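You operate a simulated robot arm through the tools that you are given. There is no shell and no other tool.

You run a simulated two-armed robot. Do the job below in one go: nothing can be reset, and whatever is moved stays where it is left.

## Task
Take the yellow towel from the sorting shelf and hang it over the black rail.

The check looks at the end state, three seconds after you hand in, the way a careful person would. Anything else that was tipped, shoved, dropped, spilled or broken makes it a failure. Flat cloth is picked up by pressing the open fingertips on it (5 to 10 N) and closing them slowly along it; thin cloth reads only 2 to 8 mm in the jaws.

## Robot
Two 7-joint arms with two-finger parallel grippers on one trunk, on a base that drives. Base frame: it is fixed to the floor where the robot stands at the start and does not move with it; the origin is under the middle of the robot, x ahead of it, y to its left, z up; the surface under the hand at the start is at about z = 0.88. Readings come in m, rad, newtons and seconds.
The left shoulder is at the start at [0.05, 0.168, 1.157], the right one opposite. With the tool pointing down near the work surface each hand reaches from about 0.22 to 0.66 m from the robot's upright axis, wherever it stands, measured 20 degrees to its own side. Payload 1.57 kg a hand.
The TCP of each hand is the grasp point between the finger pads, 0.03 m short of the fingertips. In the tool frame z runs along the fingers and y along their closing line. Largest opening 0.08 m; finger width 0.017, thickness 0.012; the body of the gripper, 0.04 by 0.082 m, starts 0.08 m behind the TCP.
Orientation is that of the tool frame in the base frame, as a unit quaternion [w, x, y, z]. With the fingers straight down and closing along the base's y, the tool's x points along the base's -x, its y along +y and its z along -z.

## Interface
- The arms move only by the tool step_arm. It takes "left_increments", "right_increments" or both (then of equal length, played together; a hand with none holds still); each is a list that holds one entry, the list of rows, each a list of 7 numbers: the finger opening in m, from 0 to 0.08, then the shift along the tool's x, y, z in units of 30 mm (1.0 is 30 mm), then the turn, a rotation vector about the tool's x, y, z in units of 4 degrees (1.0 is 4 degrees). In form: [[[fingers, dx, dy, dz, ax, ay, az], ...]]. A call has 1 to 20 rows; each row shifts and turns the commanded pose from where the row before left it, along the tool's axes as they then stand. A call with a number of a shift or a turn outside -1 to 1 is refused whole. Each row takes 0.2 s and may step no farther than 0.05 m and 0.15 rad from the row before; otherwise, or with a gripper value out of range, the whole call is refused. Where a pose cannot be reached the arm comes as near as it can. A force on the tool above 40 N (or 10 N above the force at the start of the call, whichever is more), or a blocked arm, ends the call early, and 0.2 s more pass. The fingers move at their own pace (about 0.045 m/s each) and stop on an object; they squeeze with about 41 N. The grip force told is the motor's: it shows also when the fingers shut on nothing. Time passes only in rows, and 0.2 s behind the last, so rows that do not move let the fingers close. The reply holds the time, the measured pose of the TCP, the force on the tool along the base axes, the opening and the grip force, in the units named above and with some noise, with the torque about the TCP (base axes, N m) and any sound that the robot's microphone picked up, and new pictures: "pictures" is both (left out), scene, wrist or none (wrist: the cameras of the hands that moved).
- Cameras (640 x 400 px; columns grow to the right, rows downward): "scene" is now at [0.1088, 0.0011, 1.3659]; the picture's right is [0.11, -0.99, 0.00], its down [-0.68, -0.07, -0.73] and it looks along [0.72, 0.08, -0.69] (base axes); focal length 292 px, centre (320, 200). "left" rides on the left gripper at [0.072, 0.007, -0.122] in its tool frame; the picture's right is [-0.09, 1.00, 0.00], its down [-0.84, -0.08, -0.54] and it looks along [-0.54, -0.05, 0.84] (tool axes); focal length 238 px, centre (320, 200). "right" rides on the right gripper at [0.072, -0.007, -0.122] in its tool frame; the picture's right is [0.09, 1.00, 0.00], its down [-0.84, 0.08, -0.54] and it looks along [-0.54, 0.05, 0.84] (tool axes); focal length 238 px, centre (320, 200). There is no depth. A picture from a camera that has moved, and an enlarged one, comes with that camera's place and axes in the base frame and with its lens. The place of the scene camera against the robot may be out by one fixed shift of up to 0.025 m in any direction.
- lift_body(by): slides the trunk up (or, below 0, down) by that many m; the arms and the scene camera ride with it, the base frame stays. It gives what a move gives, with no picture.
- steer(legs): drives the robot by 1 to 6 legs, each [ahead, left, turn to the left] in m, m and rad, along the robot's own axes; the way and the turn of a leg run together, so that a leg with both is an arc; at most 1.5 m and 3.142 rad a leg. The arms and the cameras ride along, it lands a little off, and it stops where it bumps. It gives what a move gives, and a new picture of the scene camera.
- turn_head(pan, tilt): turns the head with the scene camera to pan (to the left, within 1.396 rad either way) and tilt (down, from -0.506 to 1.204), counted from straight ahead of the robot. It gives what a move gives, and a new picture of the scene camera.
- inspect(camera, box): a new picture of the part [left, top, right, bottom] of that camera's present view, enlarged. No time passes.
- close_job(): hands the job in; it is judged then, once.

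Places have to be worked out from the pictures, the camera data and where the tool is seen. Open the grippers and draw the arms clear of the work before you hand the job in, unless the task says otherwise.

The tools are called as a command line: name --argument value ..., lists and objects as JSON in quotes. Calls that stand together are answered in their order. step_arm: Moves the arms, as the interface text tells. Its arguments: {"type":"object","properties":{"left_increments":{"type":"array","items":{"type":"array","items":{"type":"array","items":{"type":"number"}}}},"right_increments":{"type":"array","items":{"type":"array","items":{"type":"array","items":{"type":"number"}}}},"pictures":{"type":"string","enum":["both","scene","wrist","none"]}},"required":[]} The other tools are called the same way: lift_body (by) slides the trunk up or down; steer (legs) drives the base; turn_head (pan, tilt) turns the head that bears the scene camera; inspect (camera, box) takes an enlarged picture of a part of a camera's view; close_job () hands the job in.

At the start:

```text
clock: 0.0
left_eef_pos: [0.4255, 0.2794, 1.0289]
left_tcp_rot: [0.0, 0.0, 1.0, 0.0]
left_ft_force: [-0.2, -0.2, 0.6]
left_ft_torque: [-0.02, -0.01, -0.03]
left_finger_gap: 0.0801
left_grip_force: 0.0
right_eef_pos: [0.3912, -0.1255, 1.0736]
right_tcp_rot: [0.0, 0.001, 1.0, 0.0]
right_ft_force: [0.3, -0.2, -0.9]
right_ft_torque: [-0.03, -0.05, -0.03]
right_finger_gap: 0.08
right_grip_force: 0.0
trunk travel left (down, up): [-0.325, 0.118]
robot x, y, heading: [-0.0013, 0.002, 0.002]
head pan, tilt: [0.108, 0.756]
```

scene: 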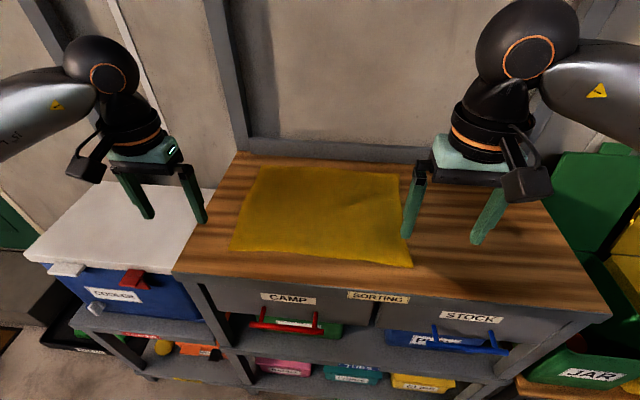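
right: 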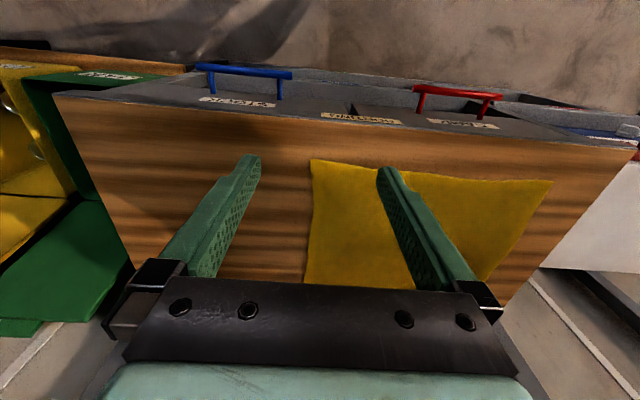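
left: 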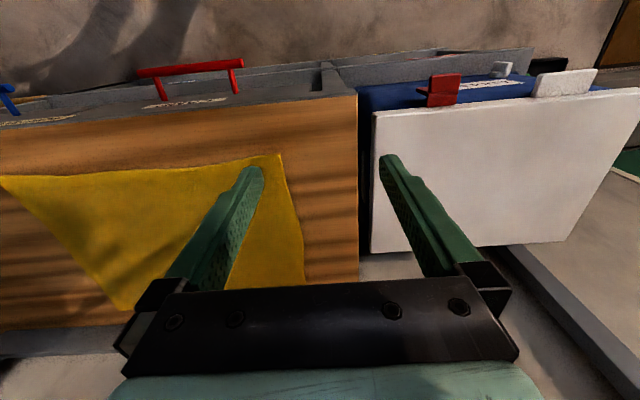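

The yellow towel lies flat on the wooden top in front of me; no black rail is in view yet. I look around with the head to find it.

turn_head --pan 1.2 --tilt 0.4

turn_head --pan -1.2 --tilt 0.4

turn_head --pan 0.0 --tilt 0.1

```text
clock: 1.3
left_eef_pos: [0.4263, 0.281, 1.0284]
left_tcp_rot: [0.0, -0.001, 1.0, 0.0]
left_ft_force: [1.0, 0.2, 0.3]
left_ft_torque: [0.02, 0.01, -0.01]
left_finger_gap: 0.0802
left_grip_force: 0.1
right_eef_pos: [0.3926, -0.1245, 1.0726]
right_tcp_rot: [0.0, 0.001, 1.0, 0.0]
right_ft_force: [-0.3, -0.1, 0.4]
right_ft_torque: [0.01, 0.04, 0.01]
right_finger_gap: 0.0797
right_grip_force: 0.0
trunk travel left (down, up): [-0.325, 0.118]
robot x, y, heading: [-0.0006, -0.0004, 0.004]
head pan, tilt: [1.201, 0.4]
camera scene: at [0.0601, 0.0785, 1.3974], right [0.93, -0.36, 0.0], down [-0.14, -0.36, -0.92], along [0.33, 0.86, -0.39], focal length 292 px, centre (320, 200)
```

scene: 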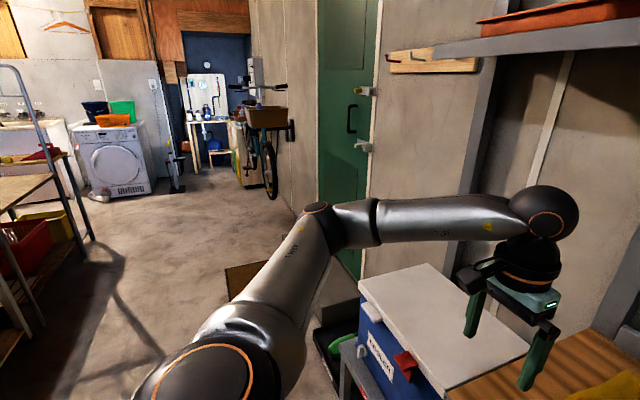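

```text
clock: 3.5
left_eef_pos: [0.4254, 0.28, 1.0284]
left_tcp_rot: [0.0, 0.001, 1.0, 0.001]
left_ft_force: [-1.4, -0.3, -0.5]
left_ft_torque: [-0.02, 0.01, 0.02]
left_finger_gap: 0.0798
left_grip_force: 0.0
right_eef_pos: [0.3905, -0.1251, 1.074]
right_tcp_rot: [0.0, 0.0, 1.0, -0.001]
right_ft_force: [-0.1, -1.0, 0.8]
right_ft_torque: [0.02, 0.0, -0.02]
right_finger_gap: 0.08
right_grip_force: 0.0
trunk travel left (down, up): [-0.325, 0.118]
robot x, y, heading: [-0.0001, -0.0005, -0.003]
head pan, tilt: [-1.201, 0.4]
camera scene: at [0.0601, -0.0942, 1.3974], right [-0.93, -0.36, 0.0], down [-0.14, 0.36, -0.92], along [0.33, -0.86, -0.39], focal length 292 px, centre (320, 200)
```

scene: 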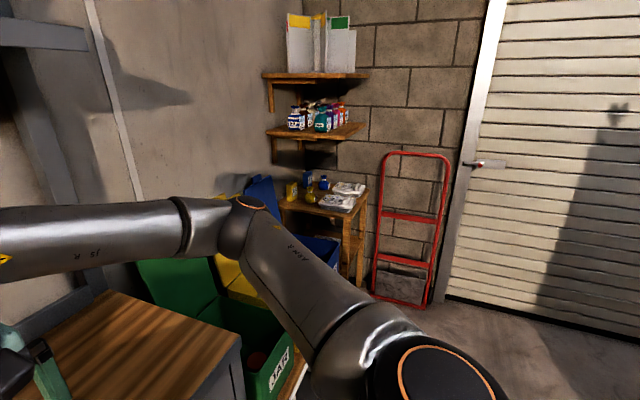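

```text
clock: 4.9
left_eef_pos: [0.4248, 0.2799, 1.0283]
left_tcp_rot: [-0.001, 0.0, 1.0, 0.0]
left_ft_force: [0.6, -0.5, -0.2]
left_ft_torque: [-0.02, -0.03, 0.0]
left_finger_gap: 0.08
left_grip_force: 0.1
right_eef_pos: [0.391, -0.1247, 1.0732]
right_tcp_rot: [0.0, 0.001, 1.0, 0.0]
right_ft_force: [-0.5, 0.3, -0.1]
right_ft_torque: [-0.01, 0.0, -0.02]
right_finger_gap: 0.0796
right_grip_force: 0.2
trunk travel left (down, up): [-0.325, 0.118]
robot x, y, heading: [-0.0002, 0.0005, 0.005]
head pan, tilt: [0.0, 0.099]
camera scene: at [0.1186, -0.0078, 1.4253], right [0.0, -1.0, 0.0], down [-0.1, 0.0, -0.99], along [0.99, 0.0, -0.1], focal length 292 px, centre (320, 200)
```

scene: 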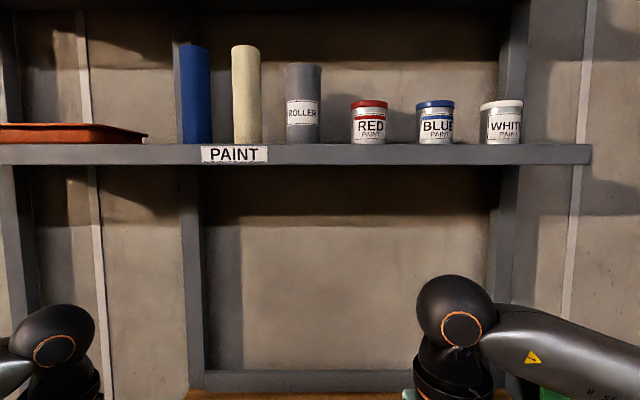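

No black rail ahead, left or right within the head's range. I back away a little and turn to look behind; first, I look at the far left at the limit of pan.

turn_head --pan 1.396 --tilt 0.3

turn_head --pan -1.396 --tilt 0.3

inspect --camera "scene" --box '[320, 0, 640, 200]'

```text
clock: 6.5
left_eef_pos: [0.4257, 0.2804, 1.0274]
left_tcp_rot: [0.0, -0.001, 1.0, 0.001]
left_ft_force: [0.5, -1.1, -0.9]
left_ft_torque: [-0.02, 0.03, 0.0]
left_finger_gap: 0.0801
left_grip_force: 0.1
right_eef_pos: [0.3914, -0.1239, 1.0737]
right_tcp_rot: [0.0, 0.001, 1.0, 0.0]
right_ft_force: [-0.4, -0.1, -0.6]
right_ft_torque: [0.0, 0.01, 0.0]
right_finger_gap: 0.08
right_grip_force: 0.1
trunk travel left (down, up): [-0.325, 0.118]
robot x, y, heading: [0.0017, -0.0016, -0.0]
head pan, tilt: [1.396, 0.3]
camera scene: at [0.0429, 0.0841, 1.4067], right [0.98, -0.17, 0.0], down [-0.05, -0.29, -0.96], along [0.17, 0.94, -0.3], focal length 292 px, centre (320, 200)
```

scene: 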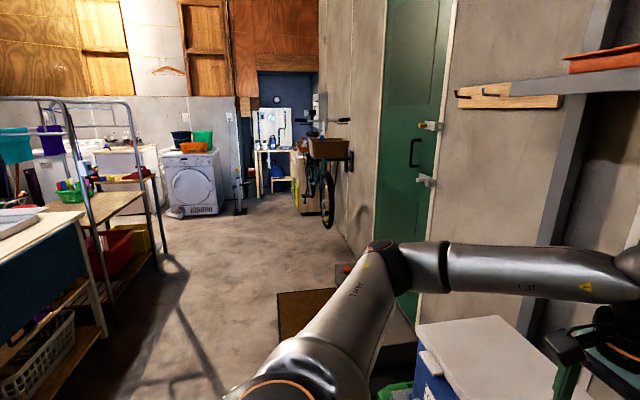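

```text
clock: 8.9
left_eef_pos: [0.4251, 0.2798, 1.0295]
left_tcp_rot: [0.0, -0.001, 1.0, -0.001]
left_ft_force: [0.2, -0.7, -0.9]
left_ft_torque: [-0.04, -0.02, -0.02]
left_finger_gap: 0.0799
left_grip_force: 0.2
right_eef_pos: [0.3916, -0.1245, 1.0731]
right_tcp_rot: [0.001, 0.001, 1.0, 0.0]
right_ft_force: [0.0, -0.4, 0.1]
right_ft_torque: [-0.03, 0.0, 0.02]
right_finger_gap: 0.0803
right_grip_force: 0.2
trunk travel left (down, up): [-0.325, 0.118]
robot x, y, heading: [0.0003, 0.0016, -0.001]
head pan, tilt: [-1.396, 0.3]
camera scene: at [0.0428, -0.0997, 1.4067], right [-0.98, -0.17, 0.0], down [-0.05, 0.29, -0.96], along [0.17, -0.94, -0.3], focal length 292 px, centre (320, 200)
```

scene: 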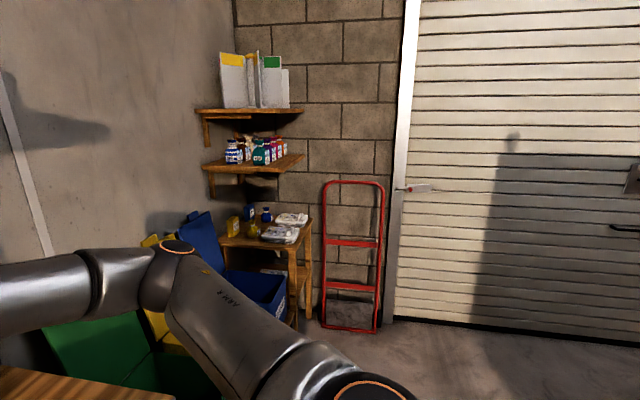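

```text
2.00 times, centred on (480, 100) of scene
camera zoom: at [0.0428, -0.0997, 1.4067], right [-0.98, -0.17, 0.0], down [-0.05, 0.29, -0.96], along [0.17, -0.94, -0.3], focal length 585 px, centre (0, 400)
```

zoom: 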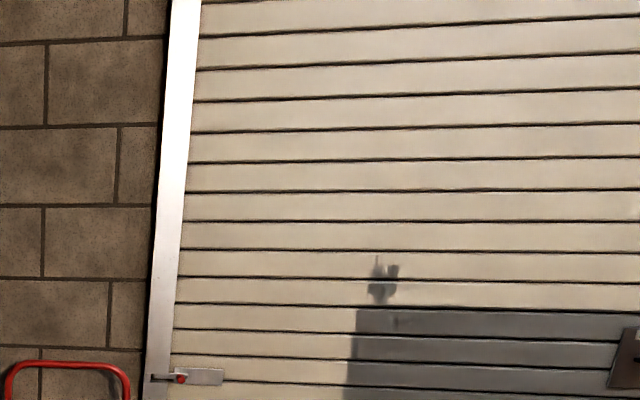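

Still no black rail; it must be behind me. I back off 0.35 m and turn left by a quarter to view the rest of the room.

turn_head --pan 0.0 --tilt 0.4

steer --legs '[[-0.35, 0, 0], [0, 0, 1.57]]'

turn_head --pan 0.9 --tilt 0.4

turn_head --pan 1.396 --tilt 0.4

```text
clock: 10.4
left_eef_pos: [0.4258, 0.2807, 1.0287]
left_tcp_rot: [0.0, 0.0, 1.0, 0.0]
left_ft_force: [0.3, 0.8, -0.4]
left_ft_torque: [0.01, 0.0, -0.03]
left_finger_gap: 0.0799
left_grip_force: 0.1
right_eef_pos: [0.3916, -0.125, 1.0745]
right_tcp_rot: [0.0, 0.001, 1.0, 0.0]
right_ft_force: [0.1, 0.3, -0.5]
right_ft_torque: [0.03, -0.01, 0.01]
right_finger_gap: 0.0796
right_grip_force: 0.1
trunk travel left (down, up): [-0.325, 0.118]
robot x, y, heading: [-0.0002, -0.0021, -0.0]
head pan, tilt: [0.0, 0.4]
camera scene: at [0.1192, -0.0078, 1.3974], right [0.0, -1.0, 0.0], down [-0.39, 0.0, -0.92], along [0.92, 0.0, -0.39], focal length 292 px, centre (320, 200)
```

scene: 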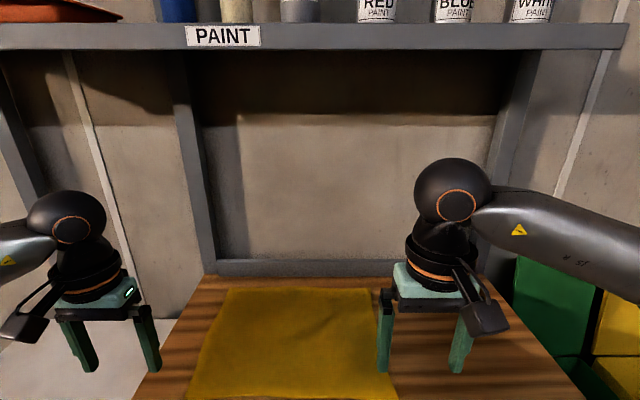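

```text
clock: 16.6
left_eef_pos: [-0.6366, 0.4195, 1.0287]
left_tcp_rot: [0.0, 0.713, -0.701, 0.0]
left_ft_force: [0.1, 0.0, -0.4]
left_ft_torque: [0.03, -0.02, -0.01]
left_finger_gap: 0.0801
left_grip_force: 0.1
right_eef_pos: [-0.2314, 0.3919, 1.0744]
right_tcp_rot: [0.0, 0.713, -0.701, 0.0]
right_ft_force: [0.3, 0.2, -0.4]
right_ft_torque: [-0.01, -0.01, 0.01]
right_finger_gap: 0.08
right_grip_force: 0.1
trunk travel left (down, up): [-0.325, 0.118]
robot x, y, heading: [-0.3474, 0.0005, 1.585]
head pan, tilt: [0.0, 0.4]
camera scene: at [-0.3648, 0.1233, 1.3974], right [1.0, 0.02, 0.0], down [0.01, -0.39, -0.92], along [-0.01, 0.92, -0.39], focal length 292 px, centre (320, 200)
```

scene: 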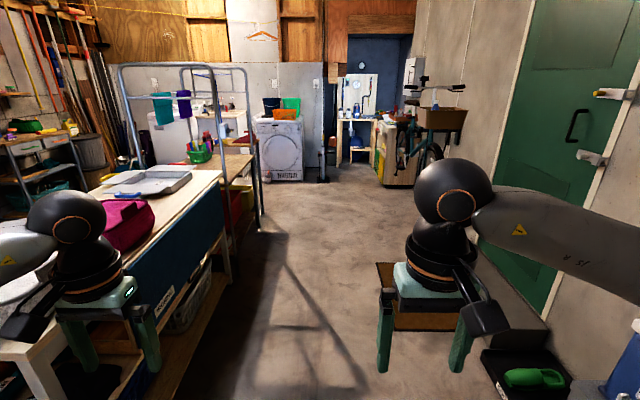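

```text
clock: 17.8
left_eef_pos: [-0.6366, 0.419, 1.0278]
left_tcp_rot: [0.0, 0.714, -0.7, 0.0]
left_ft_force: [-0.7, -0.5, 0.1]
left_ft_torque: [0.02, 0.01, 0.01]
left_finger_gap: 0.0799
left_grip_force: 0.2
right_eef_pos: [-0.2306, 0.3914, 1.0747]
right_tcp_rot: [0.0, 0.713, -0.701, 0.0]
right_ft_force: [-0.3, -0.9, -0.6]
right_ft_torque: [0.03, 0.01, 0.03]
right_finger_gap: 0.0801
right_grip_force: 0.1
trunk travel left (down, up): [-0.325, 0.118]
robot x, y, heading: [-0.3486, -0.0029, 1.592]
head pan, tilt: [0.901, 0.4]
camera scene: at [-0.4367, 0.0871, 1.3974], right [0.61, 0.79, 0.0], down [0.31, -0.24, -0.92], along [-0.73, 0.56, -0.39], focal length 292 px, centre (320, 200)
```

scene: 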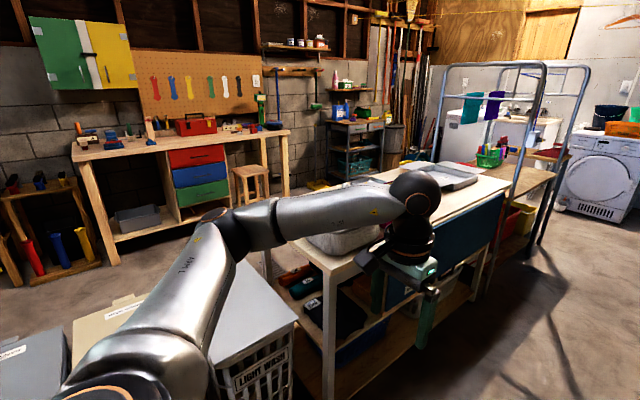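

```text
clock: 18.7
left_eef_pos: [-0.6359, 0.419, 1.0284]
left_tcp_rot: [0.0, 0.714, -0.701, 0.001]
left_ft_force: [0.6, -0.1, 0.0]
left_ft_torque: [-0.03, -0.02, -0.02]
left_finger_gap: 0.08
left_grip_force: 0.0
right_eef_pos: [-0.2309, 0.392, 1.0732]
right_tcp_rot: [0.001, 0.713, -0.701, 0.0]
right_ft_force: [-0.3, -0.2, 0.9]
right_ft_torque: [0.0, -0.01, -0.01]
right_finger_gap: 0.0801
right_grip_force: 0.0
trunk travel left (down, up): [-0.325, 0.118]
robot x, y, heading: [-0.3465, -0.003, 1.588]
head pan, tilt: [1.396, 0.4]
camera scene: at [-0.4547, 0.0453, 1.3974], right [0.16, 0.99, 0.0], down [0.38, -0.06, -0.92], along [-0.91, 0.15, -0.39], focal length 292 px, centre (320, 200)
```

scene: 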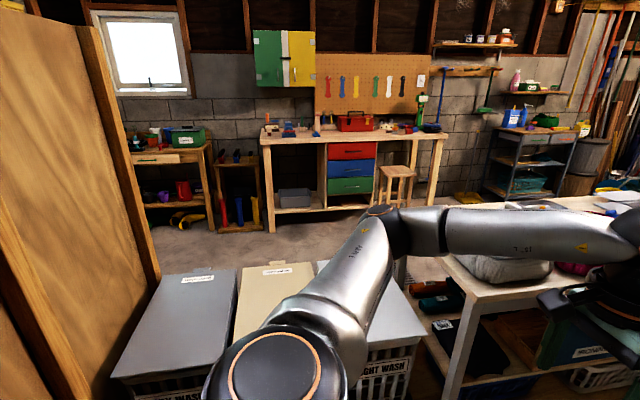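

Grey frames and hanging cyan/purple cloths are visible to the left ahead; I zoom in there to look for a black rail.

turn_head --pan 0.3 --tilt 0.2

inspect --camera "scene" --box '[160, 60, 400, 210]'

inspect --camera "scene" --box '[360, 60, 600, 210]'

```text
clock: 20.0
left_eef_pos: [-0.6353, 0.4198, 1.0289]
left_tcp_rot: [0.0, 0.714, -0.7, 0.0]
left_ft_force: [0.4, 0.1, 0.1]
left_ft_torque: [0.03, -0.02, -0.02]
left_finger_gap: 0.0799
left_grip_force: 0.0
right_eef_pos: [-0.2311, 0.3915, 1.0735]
right_tcp_rot: [0.0, 0.713, -0.701, 0.0]
right_ft_force: [0.2, 0.1, 0.2]
right_ft_torque: [0.01, 0.02, -0.02]
right_finger_gap: 0.08
right_grip_force: 0.1
trunk travel left (down, up): [-0.325, 0.118]
robot x, y, heading: [-0.3481, -0.0046, 1.588]
head pan, tilt: [0.3, 0.201]
camera scene: at [-0.3922, 0.1192, 1.416], right [0.95, 0.31, 0.0], down [0.06, -0.19, -0.98], along [-0.31, 0.93, -0.2], focal length 292 px, centre (320, 200)
```

scene: 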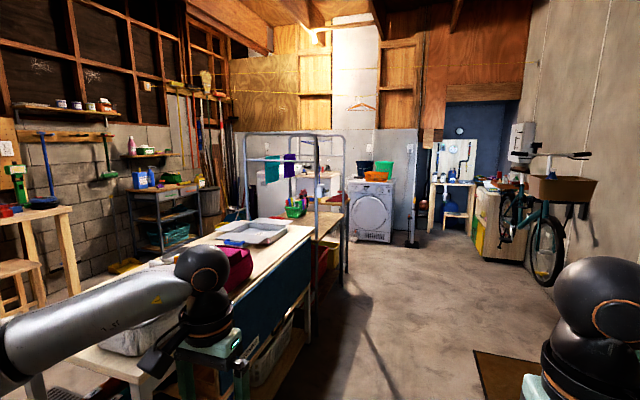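

```text
2.67 times, centred on (280, 135) of scene
camera zoom: at [-0.3922, 0.1192, 1.416], right [0.95, 0.31, 0.0], down [0.06, -0.19, -0.98], along [-0.31, 0.93, -0.2], focal length 780 px, centre (427, 373)
```

zoom: 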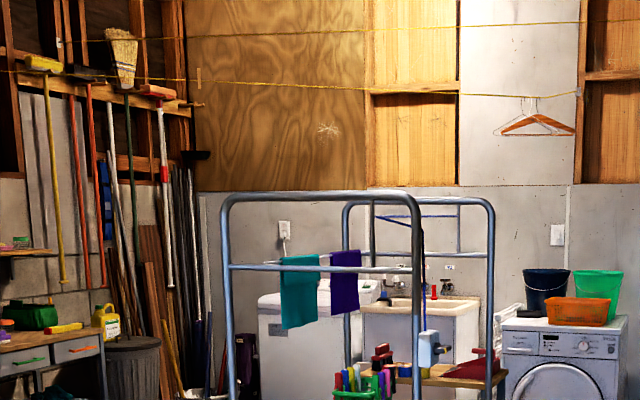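

```text
2.67 times, centred on (480, 135) of scene
camera zoom: at [-0.3922, 0.1192, 1.416], right [0.95, 0.31, 0.0], down [0.06, -0.19, -0.98], along [-0.31, 0.93, -0.2], focal length 780 px, centre (-107, 373)
```

zoom: 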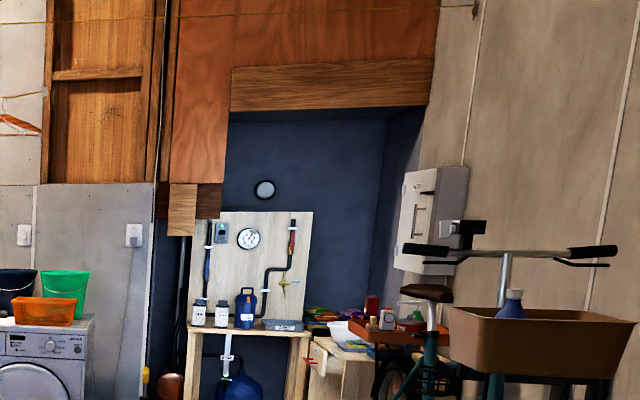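

Not there so far. I turn another quarter left to see the part of the room that was behind me.

steer --legs '[[0, 0, 1.0]]'

turn_head --pan 1.2 --tilt 0.3

turn_head --pan 0.3 --tilt 0.3

```text
clock: 23.0
left_eef_pos: [-0.859, -0.0144, 1.0286]
left_tcp_rot: [0.0, 0.961, -0.275, 0.0]
left_ft_force: [0.2, -0.2, 1.1]
left_ft_torque: [-0.03, -0.03, 0.01]
left_finger_gap: 0.08
left_grip_force: 0.0
right_eef_pos: [-0.6148, 0.3107, 1.0737]
right_tcp_rot: [0.0, 0.961, -0.276, 0.0]
right_ft_force: [-0.3, -0.6, 1.5]
right_ft_torque: [0.01, 0.02, 0.01]
right_finger_gap: 0.0799
right_grip_force: 0.0
trunk travel left (down, up): [-0.325, 0.118]
robot x, y, heading: [-0.3455, -0.0073, 2.587]
head pan, tilt: [0.3, 0.201]
camera scene: at [-0.4867, 0.0354, 1.416], right [0.25, 0.97, 0.0], down [0.19, -0.05, -0.98], along [-0.95, 0.25, -0.2], focal length 292 px, centre (320, 200)
```

scene: 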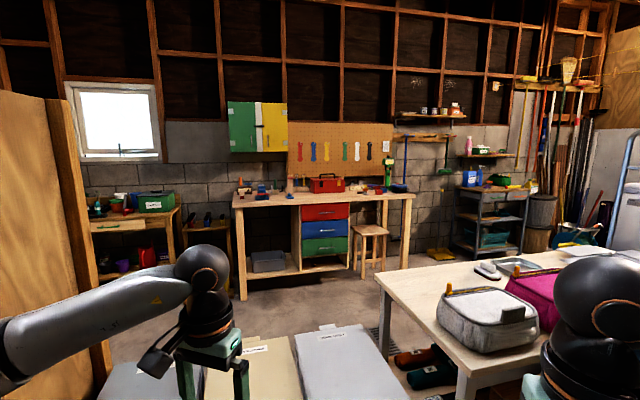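

```text
clock: 24.2
left_eef_pos: [-0.8582, -0.0141, 1.0278]
left_tcp_rot: [0.001, 0.961, -0.275, 0.0]
left_ft_force: [1.1, 0.3, -0.4]
left_ft_torque: [0.01, -0.04, -0.01]
left_finger_gap: 0.08
left_grip_force: 0.0
right_eef_pos: [-0.6151, 0.3105, 1.0745]
right_tcp_rot: [0.001, 0.961, -0.276, 0.0]
right_ft_force: [0.0, -0.8, -0.6]
right_ft_torque: [-0.03, -0.05, -0.01]
right_finger_gap: 0.0803
right_grip_force: 0.1
trunk travel left (down, up): [-0.325, 0.118]
robot x, y, heading: [-0.3483, -0.0002, 2.584]
head pan, tilt: [1.201, 0.3]
camera scene: at [-0.4712, -0.0441, 1.4067], right [-0.6, 0.8, 0.0], down [0.24, 0.18, -0.96], along [-0.76, -0.57, -0.3], focal length 292 px, centre (320, 200)
```

scene: 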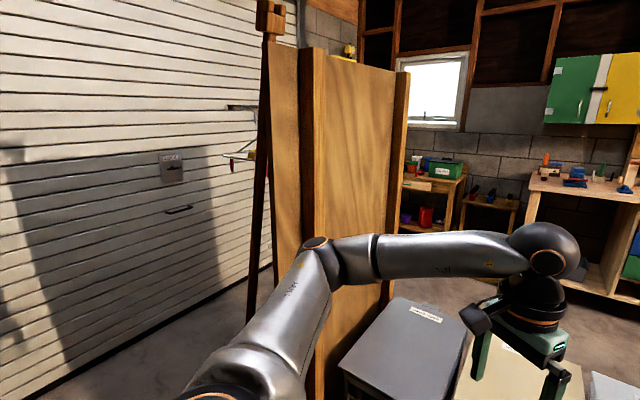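

```text
clock: 25.4
left_eef_pos: [-0.8603, -0.0144, 1.0286]
left_tcp_rot: [0.0, 0.961, -0.275, 0.001]
left_ft_force: [0.0, -0.6, -0.2]
left_ft_torque: [0.0, 0.01, 0.02]
left_finger_gap: 0.0797
left_grip_force: 0.0
right_eef_pos: [-0.6156, 0.3116, 1.0744]
right_tcp_rot: [0.0, 0.961, -0.276, 0.0]
right_ft_force: [0.4, -0.5, -0.4]
right_ft_torque: [0.0, 0.02, 0.03]
right_finger_gap: 0.0802
right_grip_force: 0.1
trunk travel left (down, up): [-0.325, 0.118]
robot x, y, heading: [-0.3468, -0.0036, 2.585]
head pan, tilt: [0.3, 0.3]
camera scene: at [-0.4868, 0.0355, 1.4067], right [0.25, 0.97, 0.0], down [0.29, -0.07, -0.96], along [-0.92, 0.24, -0.3], focal length 292 px, centre (320, 200)
```

scene: 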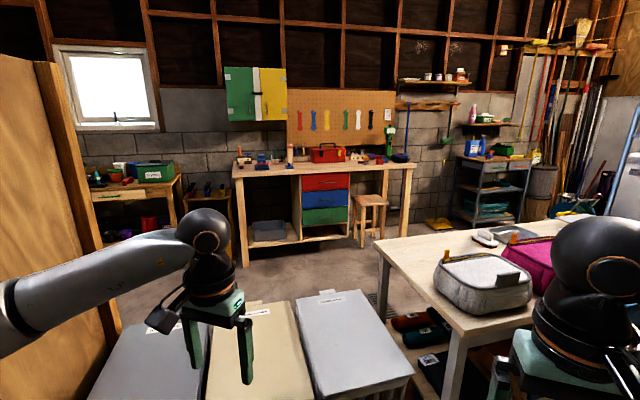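

A wooden screen hides something: bars poke out behind it to the left. I turn further and zoom in.

steer --legs '[[0, 0, 1.0]]'

turn_head --pan 0.3 --tilt 0.4

turn_head --pan 0.9 --tilt 0.4

```text
clock: 28.3
left_eef_pos: [-0.6175, -0.434, 1.0281]
left_tcp_rot: [0.0, 0.977, 0.215, 0.0]
left_ft_force: [0.0, -0.6, -0.5]
left_ft_torque: [0.0, 0.03, -0.01]
left_finger_gap: 0.0803
left_grip_force: 0.0
right_eef_pos: [-0.7561, -0.0526, 1.0734]
right_tcp_rot: [0.0, 0.977, 0.214, 0.0]
right_ft_force: [0.9, -0.2, -0.4]
right_ft_torque: [-0.03, -0.02, 0.0]
right_finger_gap: 0.08
right_grip_force: 0.1
trunk travel left (down, up): [-0.325, 0.118]
robot x, y, heading: [-0.347, -0.0033, -2.711]
head pan, tilt: [0.3, 0.3]
camera scene: at [-0.4682, -0.0886, 1.4067], right [-0.67, 0.74, 0.0], down [0.22, 0.2, -0.96], along [-0.71, -0.64, -0.3], focal length 292 px, centre (320, 200)
```

scene: 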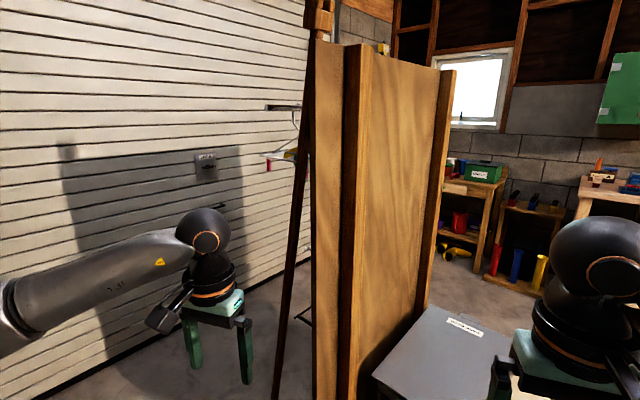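

```text
clock: 28.9
left_eef_pos: [-0.6177, -0.4357, 1.029]
left_tcp_rot: [0.0, 0.977, 0.215, 0.0]
left_ft_force: [-0.1, 0.8, -0.5]
left_ft_torque: [-0.02, -0.02, 0.01]
left_finger_gap: 0.0801
left_grip_force: 0.0
right_eef_pos: [-0.7574, -0.0517, 1.0743]
right_tcp_rot: [0.001, 0.977, 0.214, 0.0]
right_ft_force: [0.4, -0.5, 0.4]
right_ft_torque: [0.0, -0.02, -0.01]
right_finger_gap: 0.0799
right_grip_force: 0.1
trunk travel left (down, up): [-0.325, 0.118]
robot x, y, heading: [-0.3526, -0.0003, -2.709]
head pan, tilt: [0.3, 0.4]
camera scene: at [-0.4677, -0.088, 1.3975], right [-0.67, 0.74, 0.0], down [0.29, 0.26, -0.92], along [-0.68, -0.62, -0.39], focal length 292 px, centre (320, 200)
```

scene: 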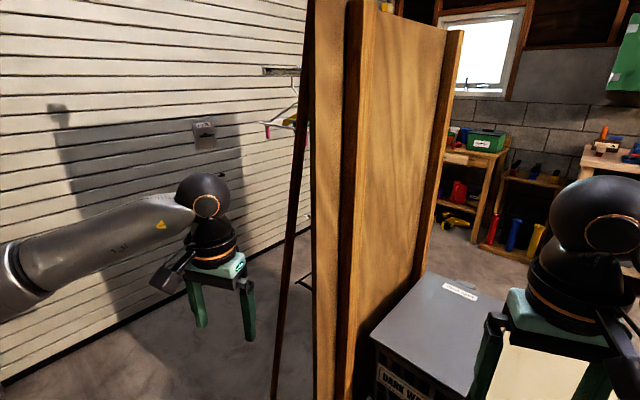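

```text
clock: 29.9
left_eef_pos: [-0.6181, -0.4346, 1.0286]
left_tcp_rot: [0.0, 0.977, 0.215, 0.0]
left_ft_force: [0.1, -0.8, -0.4]
left_ft_torque: [0.02, -0.01, -0.01]
left_finger_gap: 0.08
left_grip_force: 0.2
right_eef_pos: [-0.7571, -0.0528, 1.0752]
right_tcp_rot: [0.0, 0.977, 0.214, 0.001]
right_ft_force: [0.1, 0.8, 0.3]
right_ft_torque: [0.04, 0.05, 0.06]
right_finger_gap: 0.0802
right_grip_force: 0.1
trunk travel left (down, up): [-0.325, 0.118]
robot x, y, heading: [-0.3518, 0.0009, -2.708]
head pan, tilt: [0.901, 0.4]
camera scene: at [-0.4207, -0.1161, 1.3974], right [-0.97, 0.24, 0.0], down [0.09, 0.38, -0.92], along [-0.22, -0.9, -0.39], focal length 292 px, centre (320, 200)
```

scene: 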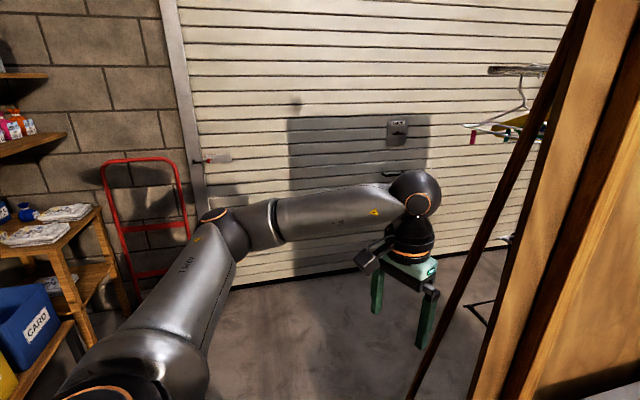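

Behind the wooden screen there's a stand with a beam and hangers. I drive sideways around to look behind the screen.

inspect --camera "scene" --box '[440, 40, 600, 140]'

steer --legs '[[0.066, 0.74, 0]]'

turn_head --pan 0.1 --tilt 0.4

```text
4.00 times, centred on (520, 90) of scene
camera zoom: at [-0.4207, -0.1161, 1.3974], right [-0.97, 0.24, 0.0], down [0.09, 0.38, -0.92], along [-0.22, -0.9, -0.39], focal length 1170 px, centre (-480, 640)
```

zoom: 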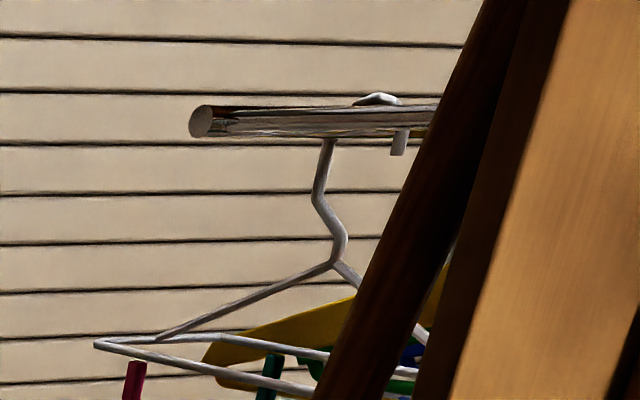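

```text
clock: 36.8
left_eef_pos: [-0.3662, -1.1293, 1.0287]
left_tcp_rot: [0.0, 0.976, 0.216, 0.0]
left_ft_force: [0.9, 0.4, -0.2]
left_ft_torque: [-0.03, 0.0, 0.02]
left_finger_gap: 0.0798
left_grip_force: 0.1
right_eef_pos: [-0.5073, -0.748, 1.0739]
right_tcp_rot: [0.0, 0.976, 0.216, 0.001]
right_ft_force: [0.2, -0.1, 0.0]
right_ft_torque: [0.0, 0.04, 0.02]
right_finger_gap: 0.08
right_grip_force: 0.1
trunk travel left (down, up): [-0.325, 0.118]
robot x, y, heading: [-0.0986, -0.6949, -2.702]
head pan, tilt: [0.901, 0.4]
camera scene: at [-0.1705, -0.8103, 1.3974], right [-0.97, 0.23, 0.0], down [0.09, 0.38, -0.92], along [-0.21, -0.9, -0.39], focal length 292 px, centre (320, 200)
```

scene: 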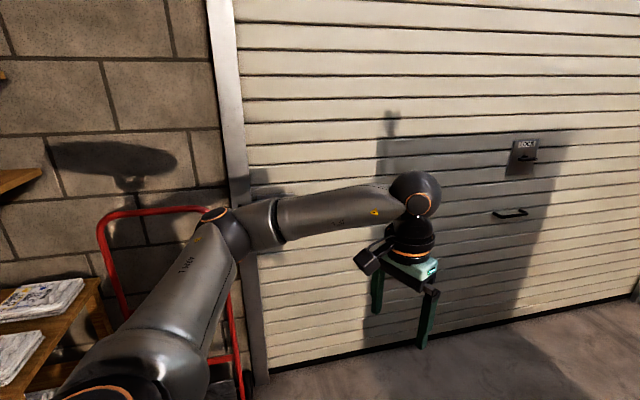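

```text
clock: 38.0
left_eef_pos: [-0.3664, -1.1295, 1.0287]
left_tcp_rot: [0.001, 0.976, 0.218, 0.0]
left_ft_force: [0.1, 0.4, 1.0]
left_ft_torque: [0.0, 0.01, -0.02]
left_finger_gap: 0.08
left_grip_force: 0.0
right_eef_pos: [-0.5065, -0.748, 1.0751]
right_tcp_rot: [0.001, 0.977, 0.216, 0.0]
right_ft_force: [-0.4, 0.5, 1.1]
right_ft_torque: [-0.02, -0.01, -0.02]
right_finger_gap: 0.0801
right_grip_force: 0.0
trunk travel left (down, up): [-0.325, 0.118]
robot x, y, heading: [-0.0983, -0.6918, -2.699]
head pan, tilt: [0.099, 0.4]
camera scene: at [-0.2287, -0.7676, 1.3974], right [-0.51, 0.86, 0.0], down [0.33, 0.2, -0.92], along [-0.79, -0.47, -0.39], focal length 292 px, centre (320, 200)
```

scene: 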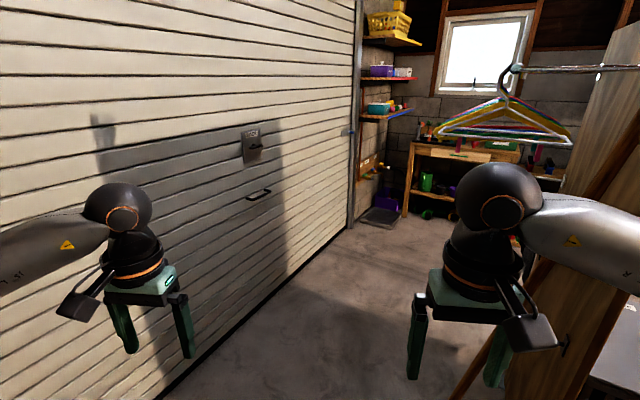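

I see a rail with coloured hangers coming off the screen. I pan right to see the back of the screen.

turn_head --pan -0.5 --tilt 0.4

turn_head --pan -0.2 --tilt 0.0

```text
clock: 39.0
left_eef_pos: [-0.3656, -1.1284, 1.0286]
left_tcp_rot: [-0.001, 0.976, 0.218, 0.0]
left_ft_force: [-0.4, -0.6, -0.2]
left_ft_torque: [0.0, -0.01, 0.01]
left_finger_gap: 0.0799
left_grip_force: 0.0
right_eef_pos: [-0.5071, -0.7496, 1.0736]
right_tcp_rot: [0.002, 0.976, 0.216, -0.001]
right_ft_force: [0.0, 0.5, 0.7]
right_ft_torque: [-0.02, -0.04, -0.01]
right_finger_gap: 0.0799
right_grip_force: 0.1
trunk travel left (down, up): [-0.325, 0.118]
robot x, y, heading: [-0.0979, -0.6955, -2.698]
head pan, tilt: [-0.499, 0.4]
camera scene: at [-0.2416, -0.7145, 1.3974], right [0.06, 1.0, 0.0], down [0.39, -0.02, -0.92], along [-0.92, 0.06, -0.39], focal length 292 px, centre (320, 200)
```

scene: 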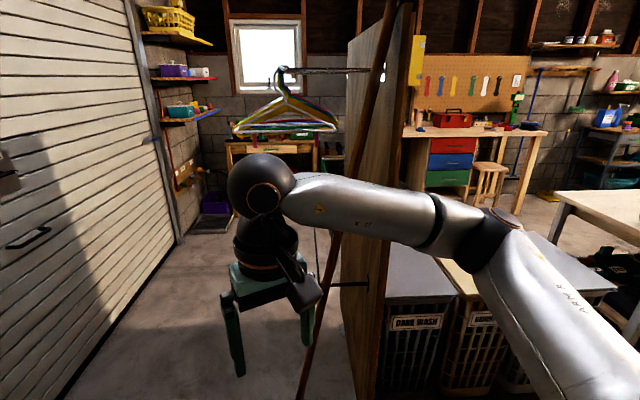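

```text
clock: 39.8
left_eef_pos: [-0.3666, -1.1293, 1.0279]
left_tcp_rot: [0.001, 0.976, 0.217, 0.0]
left_ft_force: [0.2, 0.4, 0.4]
left_ft_torque: [-0.01, -0.03, 0.0]
left_finger_gap: 0.0798
left_grip_force: 0.0
right_eef_pos: [-0.5076, -0.749, 1.0737]
right_tcp_rot: [0.0, 0.976, 0.217, 0.0]
right_ft_force: [0.3, -0.4, 0.4]
right_ft_torque: [-0.04, -0.02, 0.0]
right_finger_gap: 0.0801
right_grip_force: 0.0
trunk travel left (down, up): [-0.325, 0.118]
robot x, y, heading: [-0.1025, -0.6949, -2.706]
head pan, tilt: [-0.201, 0.0]
camera scene: at [-0.2367, -0.7412, 1.4344], right [-0.23, 0.97, 0.0], down [0.0, 0.0, -1.0], along [-0.97, -0.23, 0.0], focal length 292 px, centre (320, 200)
```

scene: 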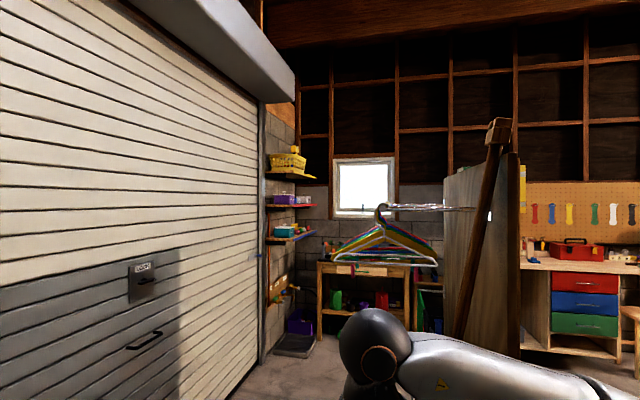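

There's a chrome hanger rail on the screen's back and a dark bar lower down; I zoom into both.

turn_head --pan -0.45 --tilt 0.5

inspect --camera "scene" --box '[240, 120, 480, 270]'

inspect --camera "scene" --box '[200, 0, 440, 150]'

```text
clock: 40.8
left_eef_pos: [-0.3669, -1.1292, 1.0284]
left_tcp_rot: [0.0, 0.976, 0.217, 0.0]
left_ft_force: [-0.1, -0.4, 0.7]
left_ft_torque: [0.0, 0.03, 0.01]
left_finger_gap: 0.08
left_grip_force: 0.0
right_eef_pos: [-0.5066, -0.7492, 1.0742]
right_tcp_rot: [0.0, 0.976, 0.216, 0.001]
right_ft_force: [0.1, 0.9, 0.5]
right_ft_torque: [0.0, 0.02, -0.02]
right_finger_gap: 0.0801
right_grip_force: 0.2
trunk travel left (down, up): [-0.325, 0.118]
robot x, y, heading: [-0.0984, -0.6954, -2.704]
head pan, tilt: [-0.45, 0.499]
camera scene: at [-0.2402, -0.719, 1.3884], right [0.01, 1.0, 0.0], down [0.48, -0.01, -0.88], along [-0.88, 0.01, -0.48], focal length 292 px, centre (320, 200)
```

scene: 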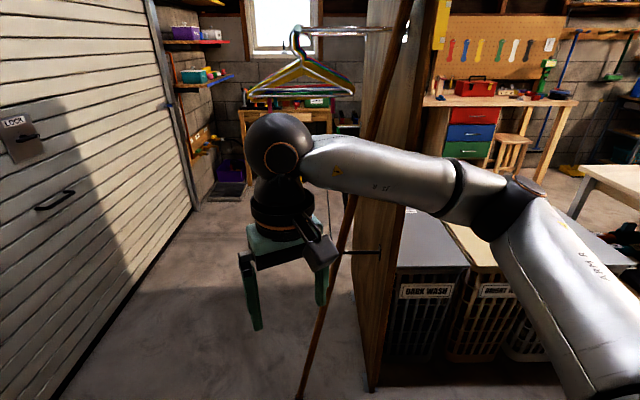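

```text
2.67 times, centred on (360, 195) of scene
camera zoom: at [-0.2402, -0.719, 1.3884], right [0.01, 1.0, 0.0], down [0.48, -0.01, -0.88], along [-0.88, 0.01, -0.48], focal length 780 px, centre (213, 213)
```

zoom: 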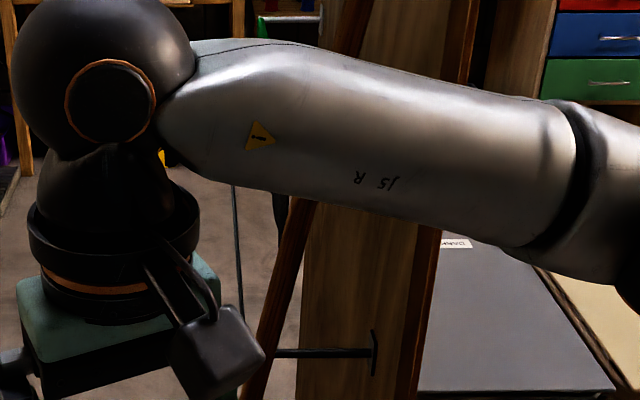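

```text
2.67 times, centred on (320, 75) of scene
camera zoom: at [-0.2402, -0.719, 1.3884], right [0.01, 1.0, 0.0], down [0.48, -0.01, -0.88], along [-0.88, 0.01, -0.48], focal length 780 px, centre (320, 533)
```

zoom: 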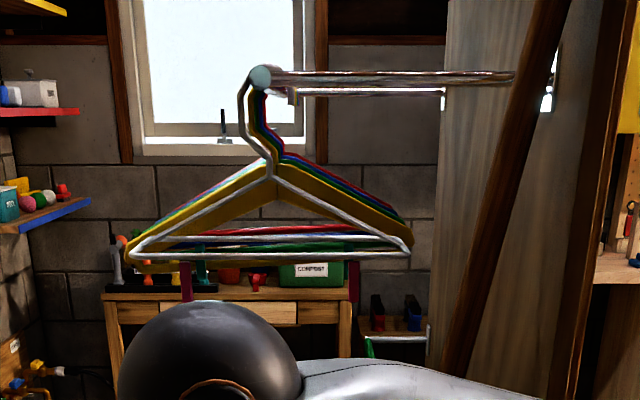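

A black rail with a wall plate sticks out of the screen's back at about x −1.09, z 0.71, from y −0.49 to roughly −0.75, with a brown prop nearby. I drive to the door side to see it properly.

steer --legs '[[0, 0, -0.44], [0, 0.6, 0], [0.5, 0, 0]]'

turn_head --pan -0.9 --tilt 0.6

```text
clock: 50.3
left_eef_pos: [-1.0247, -1.5763, 1.0278]
left_tcp_rot: [0.0, 1.0, 0.005, 0.0]
left_ft_force: [-0.4, 0.4, 0.0]
left_ft_torque: [0.02, 0.0, 0.0]
left_finger_gap: 0.0798
left_grip_force: 0.2
right_eef_pos: [-0.9943, -1.1705, 1.0744]
right_tcp_rot: [0.002, 1.0, 0.006, 0.0]
right_ft_force: [0.1, -0.2, 0.5]
right_ft_torque: [0.0, -0.03, -0.01]
right_finger_gap: 0.0798
right_grip_force: 0.0
trunk travel left (down, up): [-0.325, 0.118]
robot x, y, heading: [-0.6017, -1.2917, -3.132]
head pan, tilt: [-0.45, 0.499]
camera scene: at [-0.7372, -1.261, 1.3882], right [0.43, 0.9, 0.0], down [0.43, -0.2, -0.88], along [-0.79, 0.37, -0.48], focal length 292 px, centre (320, 200)
```

scene: 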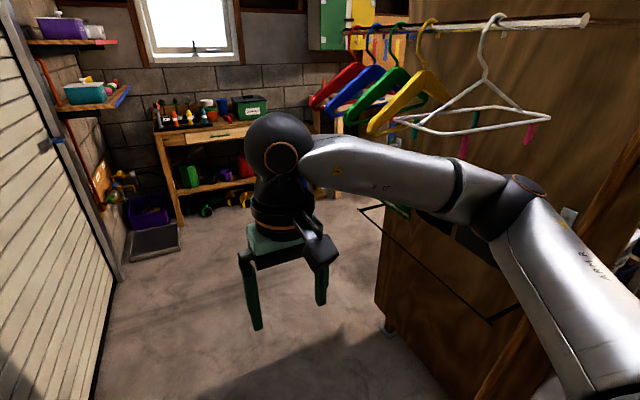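

```text
clock: 51.2
left_eef_pos: [-1.0228, -1.5765, 1.029]
left_tcp_rot: [0.0, 1.0, 0.005, 0.0]
left_ft_force: [-0.3, 0.2, -0.6]
left_ft_torque: [0.01, 0.0, 0.0]
left_finger_gap: 0.0801
left_grip_force: 0.1
right_eef_pos: [-0.9943, -1.1705, 1.0748]
right_tcp_rot: [0.0, 1.0, 0.004, 0.0]
right_ft_force: [0.3, 0.0, 0.2]
right_ft_torque: [0.03, 0.01, -0.02]
right_finger_gap: 0.0798
right_grip_force: 0.0
trunk travel left (down, up): [-0.325, 0.118]
robot x, y, heading: [-0.6004, -1.2922, -3.129]
head pan, tilt: [-0.901, 0.6]
camera scene: at [-0.7101, -1.2311, 1.3792], right [0.78, 0.63, 0.0], down [0.36, -0.44, -0.83], along [-0.52, 0.64, -0.56], focal length 292 px, centre (320, 200)
```

scene: 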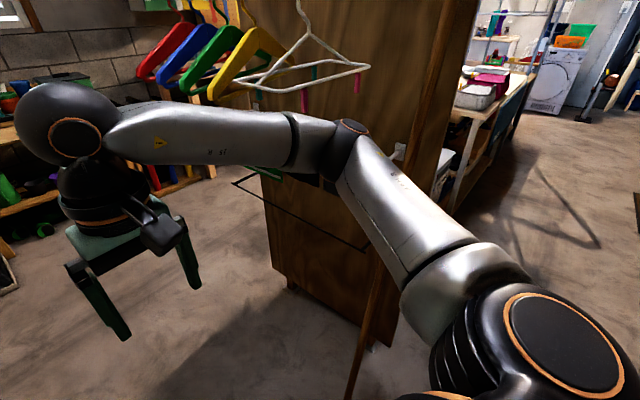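

The black rail appears to run along x from about −1.02 to −1.69 at y≈−0.62, z≈0.71, parallel to the screen, with hangers above it (bottom ≈1.15). I turn a bit for a clearer view of it.

steer --legs '[[0, 0, -0.55]]'

turn_head --pan 0.0 --tilt 0.5

inspect --camera "scene" --box '[200, 100, 520, 300]'

inspect --camera "left" --box '[0, 0, 640, 400]'

```text
clock: 53.1
left_eef_pos: [-1.1101, -1.3148, 1.0295]
left_tcp_rot: [0.001, 0.964, -0.266, 0.0]
left_ft_force: [0.9, -0.8, -0.6]
left_ft_torque: [0.01, 0.01, 0.0]
left_finger_gap: 0.0799
left_grip_force: 0.0
right_eef_pos: [-0.8731, -0.9834, 1.075]
right_tcp_rot: [0.0, 0.964, -0.265, 0.0]
right_ft_force: [-0.4, 0.7, -0.5]
right_ft_torque: [-0.02, 0.06, -0.03]
right_finger_gap: 0.0804
right_grip_force: 0.1
trunk travel left (down, up): [-0.325, 0.118]
robot x, y, heading: [-0.5973, -1.2944, 2.603]
head pan, tilt: [-0.901, 0.6]
camera scene: at [-0.6604, -1.191, 1.3792], right [0.99, 0.13, 0.0], down [0.07, -0.56, -0.82], along [-0.11, 0.82, -0.57], focal length 292 px, centre (320, 200)
```

scene: 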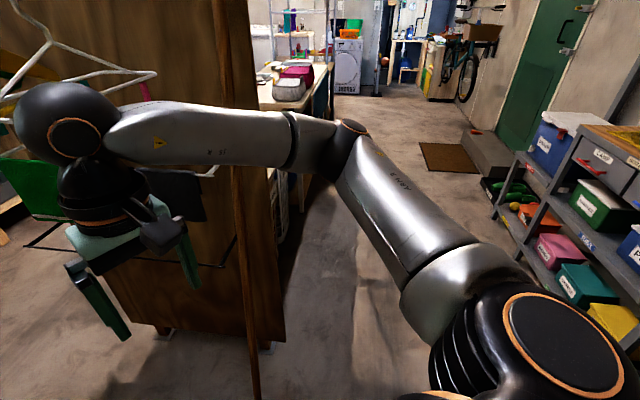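

```text
clock: 54.3
left_eef_pos: [-1.1101, -1.3141, 1.0287]
left_tcp_rot: [0.0, 0.964, -0.266, 0.0]
left_ft_force: [-0.3, 0.3, -0.8]
left_ft_torque: [0.02, 0.01, 0.03]
left_finger_gap: 0.08
left_grip_force: 0.0
right_eef_pos: [-0.8742, -0.9835, 1.0743]
right_tcp_rot: [0.001, 0.964, -0.266, 0.0]
right_ft_force: [-0.6, 0.0, 0.3]
right_ft_torque: [0.01, 0.01, -0.01]
right_finger_gap: 0.0803
right_grip_force: 0.0
trunk travel left (down, up): [-0.325, 0.118]
robot x, y, heading: [-0.6003, -1.2916, 2.604]
head pan, tilt: [0.0, 0.499]
camera scene: at [-0.7269, -1.2322, 1.3883], right [0.51, 0.86, 0.0], down [0.41, -0.25, -0.88], along [-0.75, 0.45, -0.48], focal length 292 px, centre (320, 200)
```

scene: 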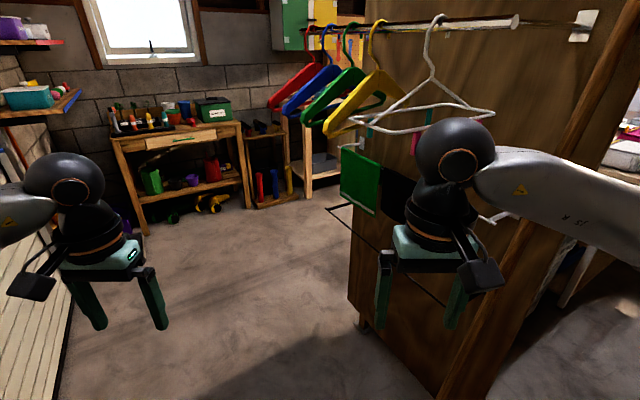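

```text
2.00 times, centred on (360, 200) of scene
camera zoom: at [-0.7269, -1.2322, 1.3883], right [0.51, 0.86, 0.0], down [0.41, -0.25, -0.88], along [-0.75, 0.45, -0.48], focal length 585 px, centre (240, 200)
```

zoom: 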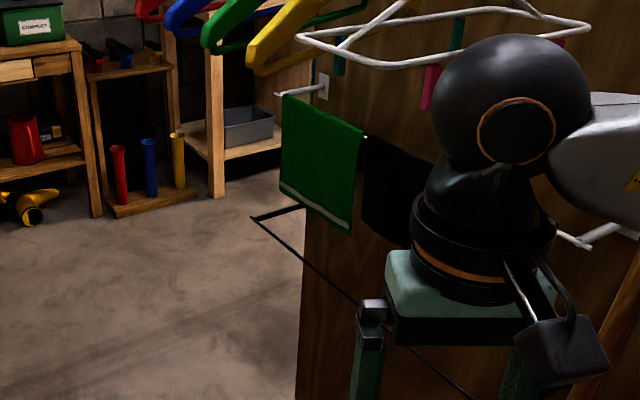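

```text
1.00 times, centred on (320, 200) of left (not enlarged: the box is as wide or as high as the picture)
camera zoom: at [-1.0517, -1.3572, 1.1513], right [-0.59, -0.81, 0.0], down [-0.68, 0.49, 0.54], along [-0.44, 0.32, -0.84], focal length 238 px, centre (320, 200)
```

zoom: 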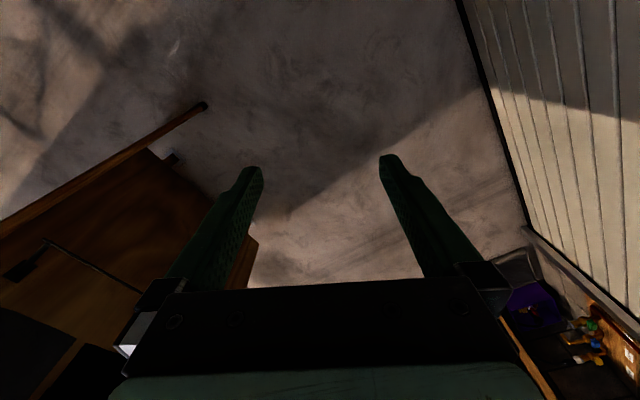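

A white rail at z≈1.0 carries a green and a black cloth, and the black rail is below and in front of it (triangulated ≈ y −0.67, z 0.77, x −1.0…−1.61). I lower the trunk to look at it edge-on from a lower height.

lift_body --by -0.3

turn_head --pan 0.0 --tilt 0.2

turn_head --pan -0.8 --tilt 0.3

```text
clock: 57.3
left_eef_pos: [-1.1103, -1.3144, 0.7286]
left_tcp_rot: [-0.001, 0.964, -0.265, 0.0]
left_ft_force: [-0.1, -0.9, -0.2]
left_ft_torque: [0.04, -0.01, 0.0]
left_finger_gap: 0.08
left_grip_force: 0.0
right_eef_pos: [-0.8732, -0.9849, 0.7742]
right_tcp_rot: [0.001, 0.964, -0.265, 0.0]
right_ft_force: [0.2, -1.0, 0.1]
right_ft_torque: [-0.01, 0.05, 0.0]
right_finger_gap: 0.0801
right_grip_force: 0.0
trunk travel left (down, up): [-0.025, 0.418]
robot x, y, heading: [-0.6002, -1.2906, 2.606]
head pan, tilt: [0.0, 0.499]
```

```text
clock: 58.1
left_eef_pos: [-1.1097, -1.3144, 0.7287]
left_tcp_rot: [0.0, 0.964, -0.265, 0.0]
left_ft_force: [-0.3, -0.3, 0.0]
left_ft_torque: [0.0, -0.02, 0.0]
left_finger_gap: 0.0802
left_grip_force: 0.0
right_eef_pos: [-0.8741, -0.9837, 0.7732]
right_tcp_rot: [0.001, 0.964, -0.266, -0.001]
right_ft_force: [0.2, 0.9, -0.9]
right_ft_torque: [0.02, 0.0, 0.02]
right_finger_gap: 0.0802
right_grip_force: 0.0
trunk travel left (down, up): [-0.025, 0.418]
robot x, y, heading: [-0.6035, -1.2933, 2.603]
head pan, tilt: [0.0, 0.201]
camera scene: at [-0.7289, -1.2311, 1.1159], right [0.51, 0.86, 0.0], down [0.17, -0.1, -0.98], along [-0.84, 0.5, -0.2], focal length 292 px, centre (320, 200)
```

scene: 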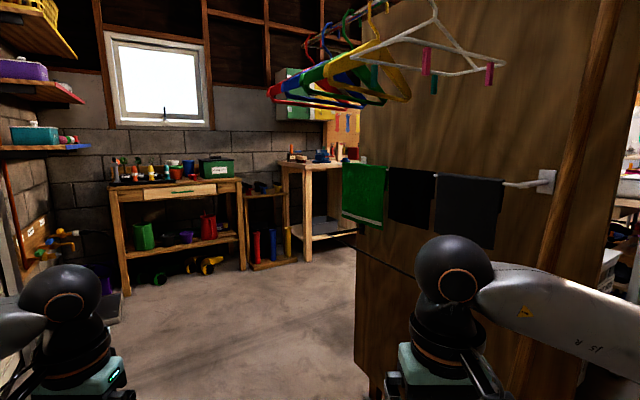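

```text
clock: 59.2
left_eef_pos: [-1.109, -1.3145, 0.7283]
left_tcp_rot: [-0.001, 0.964, -0.265, -0.001]
left_ft_force: [0.1, 0.7, -0.5]
left_ft_torque: [-0.01, -0.02, 0.0]
left_finger_gap: 0.08
left_grip_force: 0.0
right_eef_pos: [-0.8732, -0.9839, 0.7741]
right_tcp_rot: [0.0, 0.964, -0.266, 0.0]
right_ft_force: [-0.1, 0.2, 0.1]
right_ft_torque: [-0.02, -0.01, 0.0]
right_finger_gap: 0.08
right_grip_force: 0.0
trunk travel left (down, up): [-0.025, 0.418]
robot x, y, heading: [-0.598, -1.2884, 2.609]
head pan, tilt: [-0.799, 0.3]
camera scene: at [-0.6705, -1.188, 1.1067], right [0.97, 0.23, 0.0], down [0.07, -0.29, -0.96], along [-0.22, 0.93, -0.3], focal length 292 px, centre (320, 200)
```

scene: 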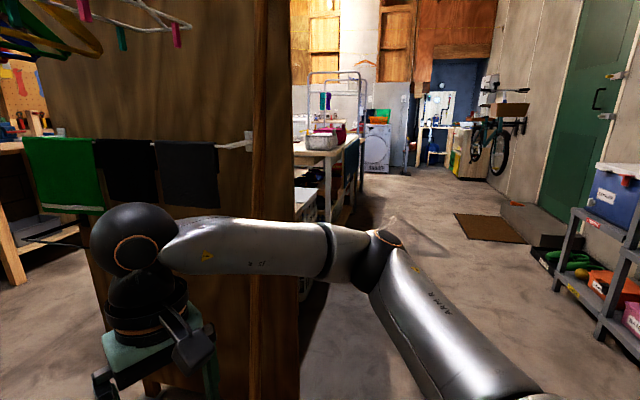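

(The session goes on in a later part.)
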